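You operate a simulated robot arm through the tools that you are given. There is no shell and no other tool. Be economical: measure what you need, move in short steps, check, and stop when the job is done.

Carry out the task below with a simulated robot arm. There is one attempt and no reset: what you move stays moved.

JOB
Take the clay beaker and put it on the top of the table.
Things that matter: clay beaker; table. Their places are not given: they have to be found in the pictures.

Only the result counts: the job must be done as asked and must still hold three seconds after the hand-in. Knocking over, shifting, dropping, spilling or breaking anything else fails it.

ROBOT AND FRAMES
A 6-joint arm with a two-finger parallel gripper, fixed in place. Base frame: the origin is at the foot of the arm, x ahead of it, y to its left, z up. Readings come in m, rad, newtons and seconds.
Its first joint turns from -1.152 to 1.152 rad. Payload 2.7 kg.
The tool frame sits at the grasp point between the pads (the TCP): z along the fingers, y along the line on which they close. The tips reach 0.023 m beyond it. The gripper opens to 0.094 m. The fingers are 0.038 m wide and 0.01 m thick; the gripper's body (0.054 by 0.096 m) begins 0.039 m behind the TCP.
Orientation is that of the tool frame in the base frame, as [roll, pitch, yaw] about the fixed x, y, z axes, in that order (R = Rz(yaw) Ry(pitch) Rx(roll)). With the fingers straight down and closing along the base's y, the tool's x points along the base's -x, its y along +y and its z along -z.

CONTROLS
- The arm moves only by the tool drive_tool. Its argument "steps" is a list of rows, each a list of 3 entries, a list of its own where there are three numbers: the shift along the tool's x, y, z in m, then the turn, a rotation vector about the tool's x, y, z in rad, then the gripper command, from -1 (shut) to 1 (fully open), values between in proportion. In form: [[[tx, ty, tz], [rx, ry, rz], jaw], ...]. A call has 1 to 10 rows; each row shifts and turns the commanded pose from where the row before left it, along the tool's axes as they then stand. Rows are played at 5 a second. More than 0.05 m and 0.15 rad between two rows, or a gripper value outside its range, and nothing of the call is played. A pose out of reach is approached as far as the arm can. The call stops where the force on the tool passes 40 N (or 10 N more than at its start, if that is more) or the arm is blocked; 0.2 s more then pass. The fingers move at their own pace (about 0.045 m/s each) and stop on an object; they squeeze with about 45 N. The grip force told is the motor's: it shows also when the fingers shut on nothing. Time passes only in rows, and 0.2 s behind the last, so rows that do not move let the fingers close. It gives the time, the measured TCP pose, the force on the tool (base axes), the opening and the grip force at its end, in the units of the frame above (readings bear some noise).
- Cameras (640 x 400 px; columns grow to the right, rows downward): "scene" is fixed at [0.0682, -0.4345, 1.4066]; the picture's right is [0.78, -0.63, 0.00], its down [-0.37, -0.45, -0.81] and it looks along [0.51, 0.63, -0.59] (base axes); focal length 312 px, centre (320, 200). "wrist" rides on the gripper at [-0.039, 0, -0.044] in the tool frame; the picture's right is [0.00, -1.00, 0.00], its down [0.97, 0.00, -0.24] and it looks along [0.24, 0.00, 0.97] (tool axes); focal length 218 px, centre (320, 200).
- snapshot(camera): a new picture of that camera. It takes no simulated time.
- measure_at(camera, pixels): for up to 12 pixels [column, row] of the newest picture of that camera ("zoom" is the newest enlarged one), the place [x, y, z] in the base frame of the surface seen there, good to about 0.002 m, but the place of the scene camera against the robot may be out by one fixed shift of up to 0.012 m in any direction. It takes no simulated time.
- enlarge(camera, box): a new picture of the part [left, top, right, bottom] of that camera's present view, enlarged. It takes no simulated time.
- finish_job(): hands the job in; it is judged then, once.

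Keep the steps short. Do not move on a guess: measure, check each grasp and each placing, and mend mistakes. In all there are 60 turns and 20 pictures (those below and enlarged ones count). Leave the gripper open and the arm clear of the work at the hand-in unless told otherwise, and finish with a single line.

The tools are called after "Call:" as a command line: name --argument value ..., lists and objects as JSON in quotes. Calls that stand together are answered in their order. drive_tool: Moves the arm, as the interface text tells. Its arguments: {"type":"object","properties":{"steps":{"type":"array","items":{"type":"array"}}},"required":["steps"]} The other tools are called the same way: snapshot (camera) takes a picture; measure_at (camera, pixels) gives the place of the surface under pixels of a picture; enlarge (camera, box) takes an enlarged picture of a part of a camera's view; finish_job () hands the job in.

At the start:

```text
clock: 0.0
tcp_pos: [0.4196, 0.1412, 1.0296]
tcp_rot: [-3.141, -0.001, 3.141]
wrist_force: [-0.2, 0.2, 0.1]
opening: 0.0941
grip_force: 0.0
```

scene: 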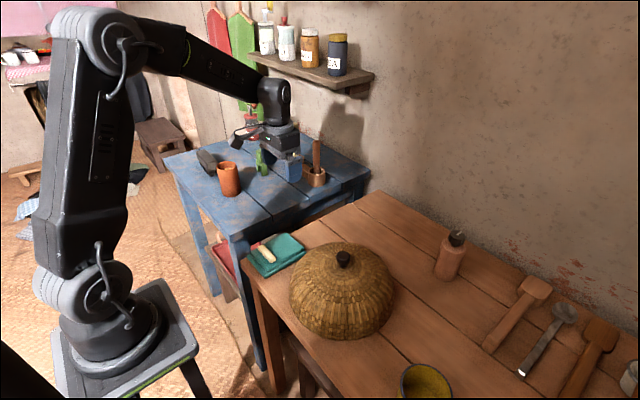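
wrist: 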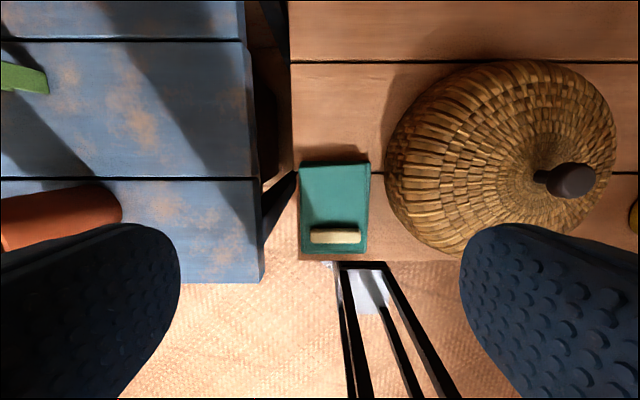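

I see an orange-brown cup at (228,180) on a blue table, and a wooden table at the right. I'll look closer at both before choosing.

Call:
enlarge --camera "scene" --box '[160, 110, 380, 248]'

Call:
enlarge --camera "scene" --box '[220, 180, 572, 400]'

Call:
measure_at --camera "scene" --pixels '[[228, 168], [228, 182], [230, 194], [210, 185], [255, 205], [290, 225], [380, 215], [410, 270], [300, 240], [345, 262], [275, 252], [450, 270]]'

```text
2.90 times, centred on (270, 179) of scene
```

zoom: 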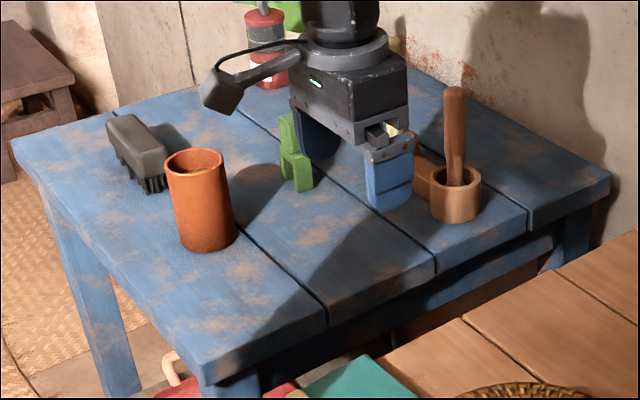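

```text
1.82 times, centred on (396, 290) of scene
```

zoom: 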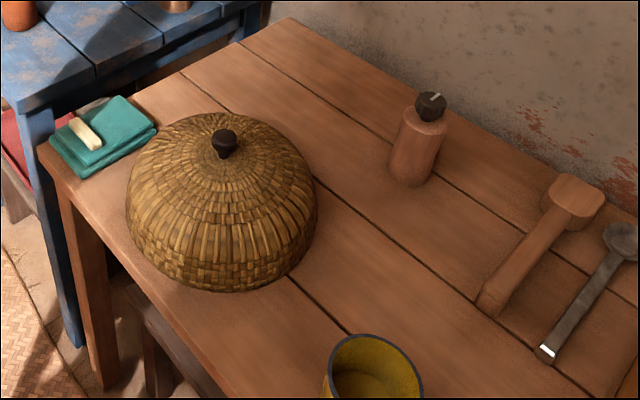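

```text
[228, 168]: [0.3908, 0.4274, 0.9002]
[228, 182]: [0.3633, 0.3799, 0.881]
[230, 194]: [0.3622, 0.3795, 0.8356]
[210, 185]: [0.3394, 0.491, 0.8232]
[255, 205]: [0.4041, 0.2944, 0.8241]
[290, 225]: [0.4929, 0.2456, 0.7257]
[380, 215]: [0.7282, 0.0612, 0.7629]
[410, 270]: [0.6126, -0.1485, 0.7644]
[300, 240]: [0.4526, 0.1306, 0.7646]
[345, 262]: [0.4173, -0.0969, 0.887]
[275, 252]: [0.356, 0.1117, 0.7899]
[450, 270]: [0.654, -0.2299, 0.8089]
```

The clay beaker is the orange cup on the blue bench (top about z 0.82–0.90). The free table is the wooden one, with its top at about z 0.764. I'll move above the beaker at a safe height to see it with the wrist camera.

Call:
drive_tool --steps '[[[0, 0.045, 0], [0, 0, 0], 1], [[0, 0.045, 0], [0, 0, 0], 1], [[0, 0.045, 0], [0, 0, 0], 1], [[0, 0.045, 0], [0, 0, 0], 1], [[0, 0.03, 0], [0, 0, 0], 1], [[0, 0, 0], [0, 0, 0], 1]]'

Call:
snapshot --camera "wrist"

Call:
measure_at --camera "scene" --pixels '[[355, 225], [375, 235], [390, 245], [400, 240], [350, 240], [330, 235], [395, 290], [343, 258], [370, 265], [390, 300], [330, 225], [420, 255]]'

```text
clock: 1.4
tcp_pos: [0.4199, 0.3519, 1.0299]
tcp_rot: [-3.141, -0.001, -3.141]
wrist_force: [0.0, -0.2, 0.7]
opening: 0.0939
grip_force: 0.3
```

```text
15 pictures are left
```

wrist: 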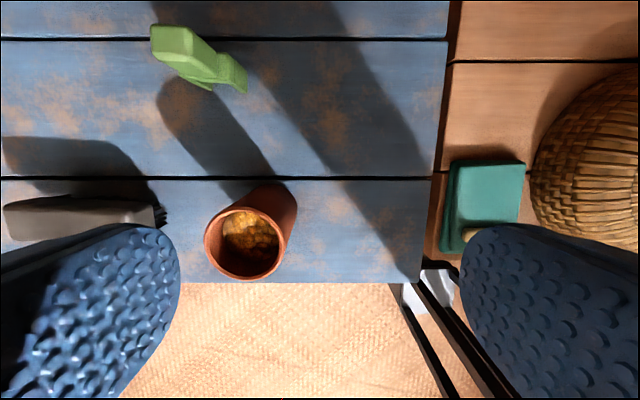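

```text
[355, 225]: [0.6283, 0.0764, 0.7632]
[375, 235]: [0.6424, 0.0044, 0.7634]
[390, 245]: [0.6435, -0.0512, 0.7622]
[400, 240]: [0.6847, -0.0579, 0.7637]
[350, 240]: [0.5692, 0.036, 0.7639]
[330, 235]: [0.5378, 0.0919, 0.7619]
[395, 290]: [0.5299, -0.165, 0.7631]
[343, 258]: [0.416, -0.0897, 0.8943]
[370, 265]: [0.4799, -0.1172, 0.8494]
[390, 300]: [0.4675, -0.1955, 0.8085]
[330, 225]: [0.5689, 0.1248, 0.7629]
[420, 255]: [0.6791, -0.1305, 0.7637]
```

The beaker's rim shows near (244,243) and it holds some grain, so it has to stay upright. I'll measure the rim, the brush beside it and the bench.

Call:
measure_at --camera "wrist" --pixels '[[208, 244], [281, 244], [245, 209], [245, 277], [250, 240], [287, 215], [275, 190], [153, 215], [130, 212], [340, 220], [445, 215], [450, 150]]'

Call:
enlarge --camera "wrist" --box '[140, 160, 332, 280]'

```text
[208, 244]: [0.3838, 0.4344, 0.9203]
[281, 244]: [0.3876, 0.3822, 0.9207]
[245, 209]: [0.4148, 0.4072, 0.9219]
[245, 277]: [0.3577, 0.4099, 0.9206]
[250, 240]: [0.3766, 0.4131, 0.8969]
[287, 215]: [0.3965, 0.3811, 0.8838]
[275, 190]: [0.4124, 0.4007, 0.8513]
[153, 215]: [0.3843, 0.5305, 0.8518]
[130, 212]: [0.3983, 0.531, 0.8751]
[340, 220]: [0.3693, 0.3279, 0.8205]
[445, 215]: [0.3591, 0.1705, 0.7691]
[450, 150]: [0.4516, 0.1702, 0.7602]
```

```text
3.33 times, centred on (236, 220) of wrist
```

zoom: 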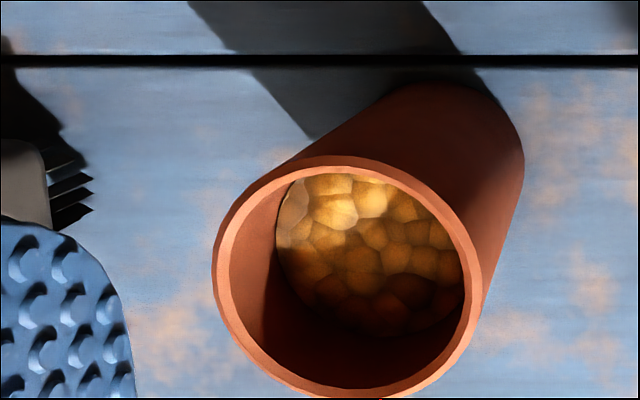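

The beaker's centre is about (0.386, 0.408), with the rim at z 0.921, a width of about 0.058 and its base at 0.82. The brush starts at y 0.53, which leaves enough room. I'll centre above it, then go down to about z 0.95.

Call:
drive_tool --steps '[[[0.017, 0.028, 0], [0, 0, 0], 1], [[0.017, 0.028, 0], [0, 0, 0], 1], [[0, 0, 0.02], [0, 0, 0], 1], [[0, 0, 0.02], [0, 0, 0], 1], [[0, 0, 0.02], [0, 0, 0], 1], [[0, 0, 0.015], [0, 0, 0], 1], [[0, 0, 0], [0, 0, 0], 1]]'

Call:
snapshot --camera "wrist"

```text
clock: 3.0
tcp_pos: [0.3866, 0.406, 0.9537]
tcp_rot: [3.141, -0.001, -3.141]
wrist_force: [0.6, -0.8, -0.3]
opening: 0.0941
grip_force: 0.0
```

```text
13 pictures are left
```

wrist: 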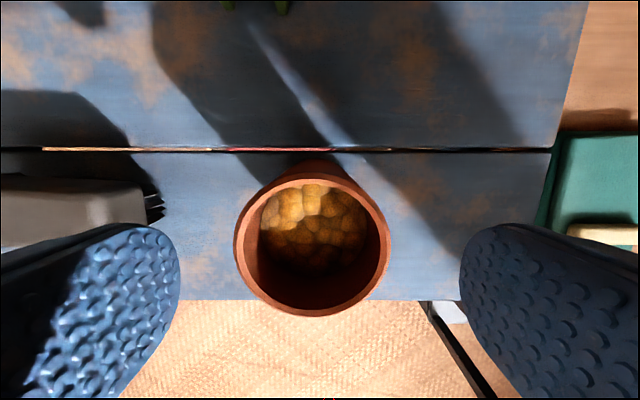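

The beaker sits between the pads: the rim runs from column 234 to 391, so its centre is slightly left at about 313. I'll shift 2 mm and go down to z 0.893.

Call:
drive_tool --steps '[[[0, 0.002, 0.02], [0, 0, 0], 1], [[0, 0, 0.02], [0, 0, 0], 1], [[0, 0, 0.02], [0, 0, 0], 1], [[0, 0, 0], [0, 0, 0], 1]]'

```text
clock: 4.0
tcp_pos: [0.3873, 0.4088, 0.8946]
tcp_rot: [-3.14, 0.002, -3.141]
wrist_force: [0.8, -0.6, -0.6]
opening: 0.0941
grip_force: 0.1
```

The pads are at the right height with no contact yet. Now I'll close the fingers.

Call:
drive_tool --steps '[[[0, 0, 0], [0, 0, 0], 0.4], [[0, 0, 0], [0, 0, 0], 0.2], [[0, 0, 0], [0, 0, 0], -1], [[0, 0, 0], [0, 0, 0], -1], [[0, 0, 0], [0, 0, 0], -1]]'

```text
clock: 5.2
tcp_pos: [0.3859, 0.4095, 0.8951]
tcp_rot: [3.141, 0.002, 3.141]
wrist_force: [0.0, -0.6, 0.3]
opening: 0.0607
grip_force: 44.7
```

The fingers stopped on the beaker (opening 0.061, grip about 45 N). I'll lift slowly and straight up.

Call:
drive_tool --steps '[[[0, 0, -0.01], [0, 0, 0], -1], [[0, 0, -0.02], [0, 0, 0], -1], [[0, 0, -0.025], [0, 0, 0], -1], [[0, 0, -0.025], [0, 0, 0], -1], [[0, 0, -0.025], [0, 0, 0], -1], [[0, 0, -0.015], [0, 0, 0], -1], [[0, 0, 0], [0, 0, 0], -1]]'

Call:
snapshot --camera "scene"

```text
clock: 6.8
tcp_pos: [0.3855, 0.4073, 1.0141]
tcp_rot: [3.14, 0.0, -3.142]
wrist_force: [0.8, 0.3, -1.1]
opening: 0.0608
grip_force: 45.3
```

```text
12 pictures are left
```

scene: 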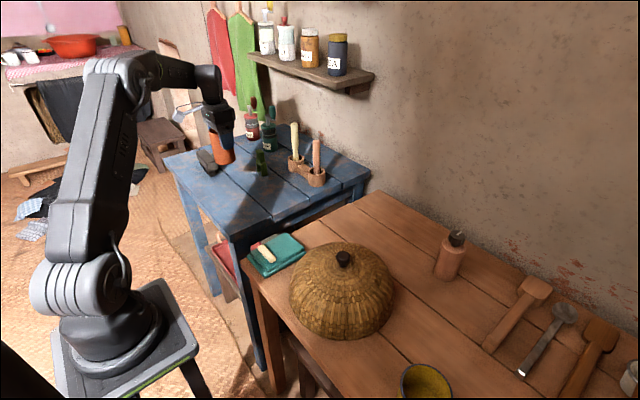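

The beaker is held and off the bench. I'll carry it along -y towards the wooden table at this height, and measure the pestles at (316,145) and (294,128) and the dome to plan clearance.

Call:
measure_at --camera "scene" --pixels '[[316, 145], [316, 178], [294, 128], [343, 258], [370, 250], [388, 280], [452, 255], [303, 243], [338, 232], [345, 222], [360, 240], [262, 160]]'

Call:
drive_tool --steps '[[[0, -0.03, -0.01], [0, 0, 0], -1], [[0, -0.035, -0.005], [0, 0, 0], -1], [[0, -0.035, 0], [0, 0, 0], -1], [[0, -0.035, 0], [0, 0, 0], -1], [[0, -0.035, 0], [0, 0, 0], -1], [[0, -0.035, 0], [0, 0, 0], -1], [[0, -0.035, 0], [0, 0, 0], -1], [[0, -0.03, 0], [0, 0, 0], -1], [[0, 0, 0], [0, 0, 0], -1]]'

```text
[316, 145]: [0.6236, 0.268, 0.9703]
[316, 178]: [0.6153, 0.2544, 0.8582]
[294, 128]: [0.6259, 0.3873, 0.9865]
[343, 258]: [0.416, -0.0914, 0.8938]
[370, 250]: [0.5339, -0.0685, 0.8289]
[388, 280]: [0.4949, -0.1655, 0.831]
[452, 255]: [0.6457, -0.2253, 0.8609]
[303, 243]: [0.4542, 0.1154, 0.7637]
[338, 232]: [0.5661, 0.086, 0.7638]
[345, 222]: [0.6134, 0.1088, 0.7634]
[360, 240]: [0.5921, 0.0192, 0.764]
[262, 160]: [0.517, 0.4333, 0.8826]
```

```text
clock: 8.8
tcp_pos: [0.3868, 0.1387, 1.0285]
tcp_rot: [-3.141, 0.002, -3.14]
wrist_force: [-0.6, 1.0, -1.5]
opening: 0.061
grip_force: 45.1
```

Pestle is at (0.62, 0.27), well clear. The dome reaches x 0.54 at y -0.07. I'm aiming for about (0.565, 0.065) and will move there high up, then look.

Call:
drive_tool --steps '[[[-0.03, -0.012, 0], [0, 0, 0], -1], [[-0.03, -0.012, 0], [0, 0, 0], -1], [[-0.03, -0.012, 0], [0, 0, 0], -1], [[-0.03, -0.012, 0], [0, 0, 0], -1], [[-0.03, -0.012, 0], [0, 0, 0], -1], [[-0.028, -0.013, 0], [0, 0, 0], -1], [[0, 0, 0], [0, 0, 0], -1]]'

Call:
snapshot --camera "wrist"

Call:
snapshot --camera "scene"

```text
clock: 10.4
tcp_pos: [0.5657, 0.0668, 1.0287]
tcp_rot: [3.141, 0.001, -3.14]
wrist_force: [0.1, -0.4, -1.2]
opening: 0.0612
grip_force: 45.0
```

```text
11 pictures are left
```

wrist: 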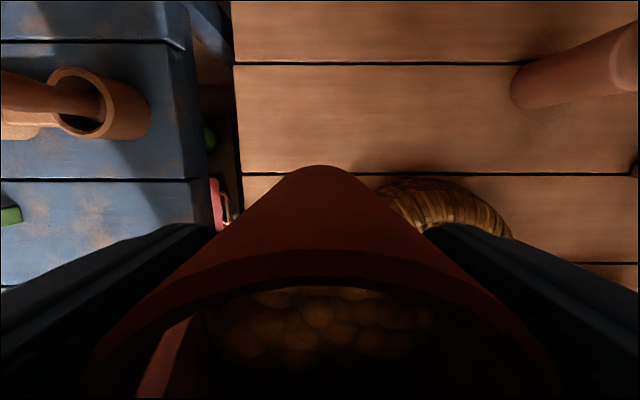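

```text
10 pictures are left
```

scene: 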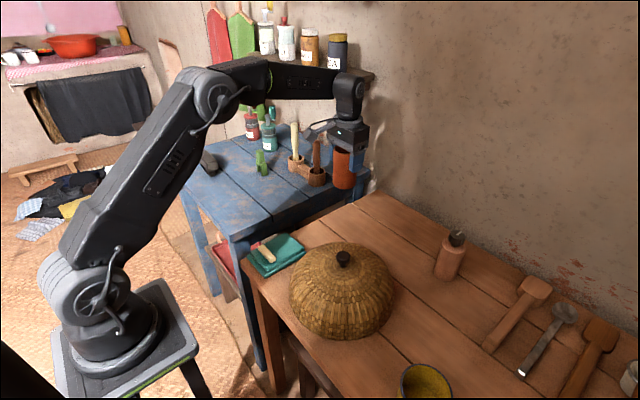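

The wooden table's plank seams show at rows 63, 175 and 263. I'll measure them and the left edge so the base lands fully on one plank.

Call:
measure_at --camera "wrist" --pixels '[[260, 168], [260, 182], [300, 63], [580, 170], [600, 259], [247, 120], [247, 200], [170, 150], [500, 225], [440, 190], [400, 190], [320, 167]]'

```text
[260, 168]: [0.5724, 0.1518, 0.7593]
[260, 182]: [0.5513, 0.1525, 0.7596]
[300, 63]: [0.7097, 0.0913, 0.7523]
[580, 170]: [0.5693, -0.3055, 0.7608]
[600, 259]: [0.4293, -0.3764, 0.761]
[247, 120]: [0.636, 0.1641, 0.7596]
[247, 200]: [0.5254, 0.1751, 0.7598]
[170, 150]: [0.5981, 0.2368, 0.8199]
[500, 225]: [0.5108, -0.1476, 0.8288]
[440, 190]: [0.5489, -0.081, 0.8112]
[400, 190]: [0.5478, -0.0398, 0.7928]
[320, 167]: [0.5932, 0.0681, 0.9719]
```

The table top is at z 0.760, with seams at x 0.563 and 0.71. I'll use x ≈ 0.61, y ≈ 0.065, on one plank and well away from the dome. The base should touch with the TCP at about z 0.834. First I'll go down part way to about 0.87.

Call:
drive_tool --steps '[[[-0.022, 0, 0], [0, 0, 0], -1], [[-0.022, 0, 0], [0, 0, 0], -1], [[0, 0, 0.03], [0, 0, 0], -1], [[0, 0, 0.03], [0, 0, 0], -1], [[0, 0, 0.03], [0, 0, 0], -1], [[0, 0, 0.03], [0, 0, 0], -1], [[0, 0, 0.025], [0, 0, 0], -1], [[0, 0, 0.015], [0, 0, 0], -1], [[0, 0, 0], [0, 0, 0], -1]]'

Call:
enlarge --camera "scene" --box '[280, 120, 440, 220]'

```text
clock: 12.4
tcp_pos: [0.6082, 0.0661, 0.8712]
tcp_rot: [3.14, 0.002, -3.141]
wrist_force: [1.1, -0.3, -0.1]
opening: 0.0609
grip_force: 45.1
```

```text
4.00 times, centred on (360, 170) of scene
```

zoom: 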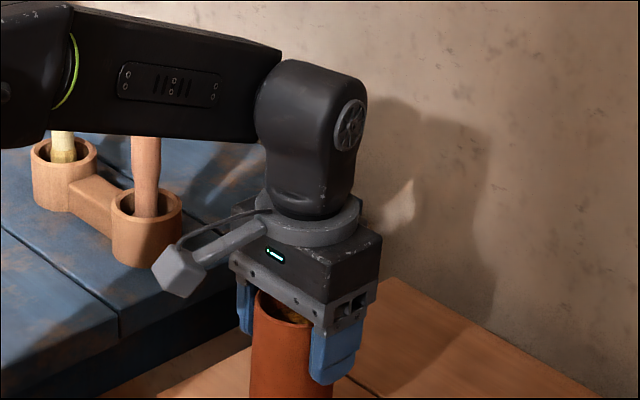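

All clear, with the beaker hanging upright about 3.6 cm above the table. I'll lower it in small steps until it touches.

Call:
drive_tool --steps '[[[0, 0, 0.012], [0, 0, 0], -1], [[0, 0, 0.01], [0, 0, 0], -1], [[0, 0, 0.006], [0, 0, 0], -1], [[0, 0, 0.003], [0, 0, 0], -1], [[0, 0, 0.002], [0, 0, 0], -1], [[0, 0, 0], [0, 0, 0], -1]]'

```text
clock: 13.8
tcp_pos: [0.6088, 0.0675, 0.8375]
tcp_rot: [-3.141, 0.003, -3.141]
wrist_force: [0.5, -0.7, -1.9]
opening: 0.0612
grip_force: 44.5
```

No contact yet at z 0.8375, so I'll go down 1 mm at a time.

Call:
drive_tool --steps '[[[0, 0, 0.001], [0, 0, 0], -1], [[0, 0, 0.001], [0, 0, 0], -1], [[0, 0, 0.001], [0, 0, 0], -1], [[0, 0, 0], [0, 0, 0], -1]]'

```text
clock: 14.8
tcp_pos: [0.6085, 0.0666, 0.834]
tcp_rot: [-3.141, 0.002, 3.141]
wrist_force: [-3.5, 0.3, 7.5]
opening: 0.061
grip_force: 44.5
```

There's an upward force of 7.5 N at z 0.834, so the base is resting on the table. I'll open gently.

Call:
drive_tool --steps '[[[0, 0, 0], [0, 0, 0], 0.35], [[0, 0, 0], [0, 0, 0], 0.45], [[0, 0, 0], [0, 0, 0], 0.7], [[0, 0, 0], [0, 0, 0], 1], [[0, 0, 0], [0, 0, 0], 1]]'

```text
clock: 16.0
tcp_pos: [0.6081, 0.0666, 0.8335]
tcp_rot: [-3.142, 0.002, -3.141]
wrist_force: [-0.5, 0.8, -0.7]
opening: 0.0939
grip_force: 0.0
```

The fingers are fully open and the force has gone. I'll rise straight up off the beaker.

Call:
drive_tool --steps '[[[0, 0, -0.015], [0, 0, 0], 1], [[0, 0, -0.025], [0, 0, 0], 1], [[0, 0, -0.03], [0, 0, 0], 1], [[0, 0, -0.035], [0, 0, 0], 1], [[0, 0, -0.035], [0, 0, 0], 1], [[0, 0, -0.03], [0, 0, 0], 1], [[0, 0, -0.03], [0, 0, 0], 1], [[0, 0, 0], [0, 0, 0], 1]]'

Call:
snapshot --camera "wrist"

Call:
snapshot --camera "scene"

```text
clock: 17.8
tcp_pos: [0.6092, 0.0676, 1.0345]
tcp_rot: [-3.14, 0.001, 3.141]
wrist_force: [-0.1, -0.2, 1.2]
opening: 0.0939
grip_force: 0.1
```

```text
8 pictures are left
```

wrist: 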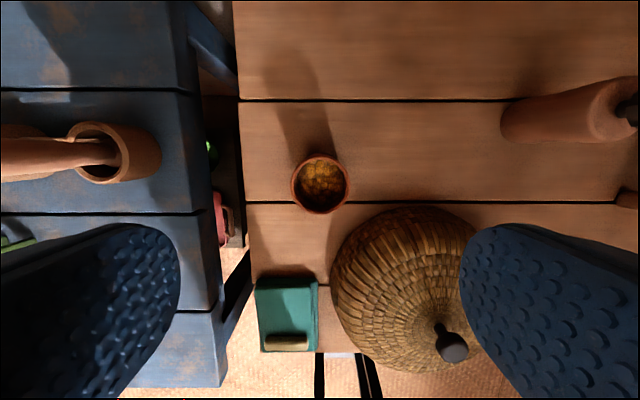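

```text
7 pictures are left
```

scene: 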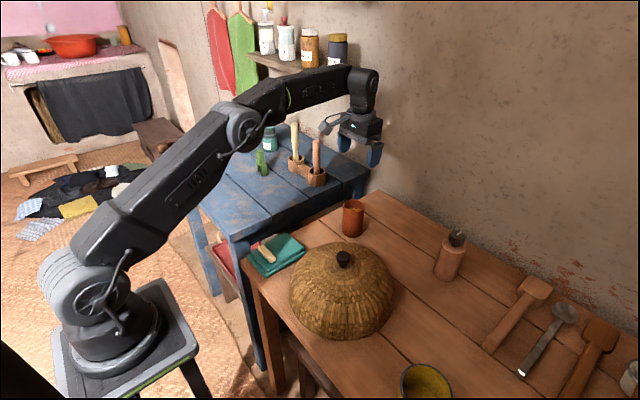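

The beaker stands upright on the wooden table at (353,218) with its grain still inside. Nothing else has moved and the arm is clear, so I'll hand in.

Call:
finish_job

```text
The job is handed in.
```

The clay beaker is standing upright on top of the wooden table with its contents still inside; the gripper is open and clear, and the job is handed in.
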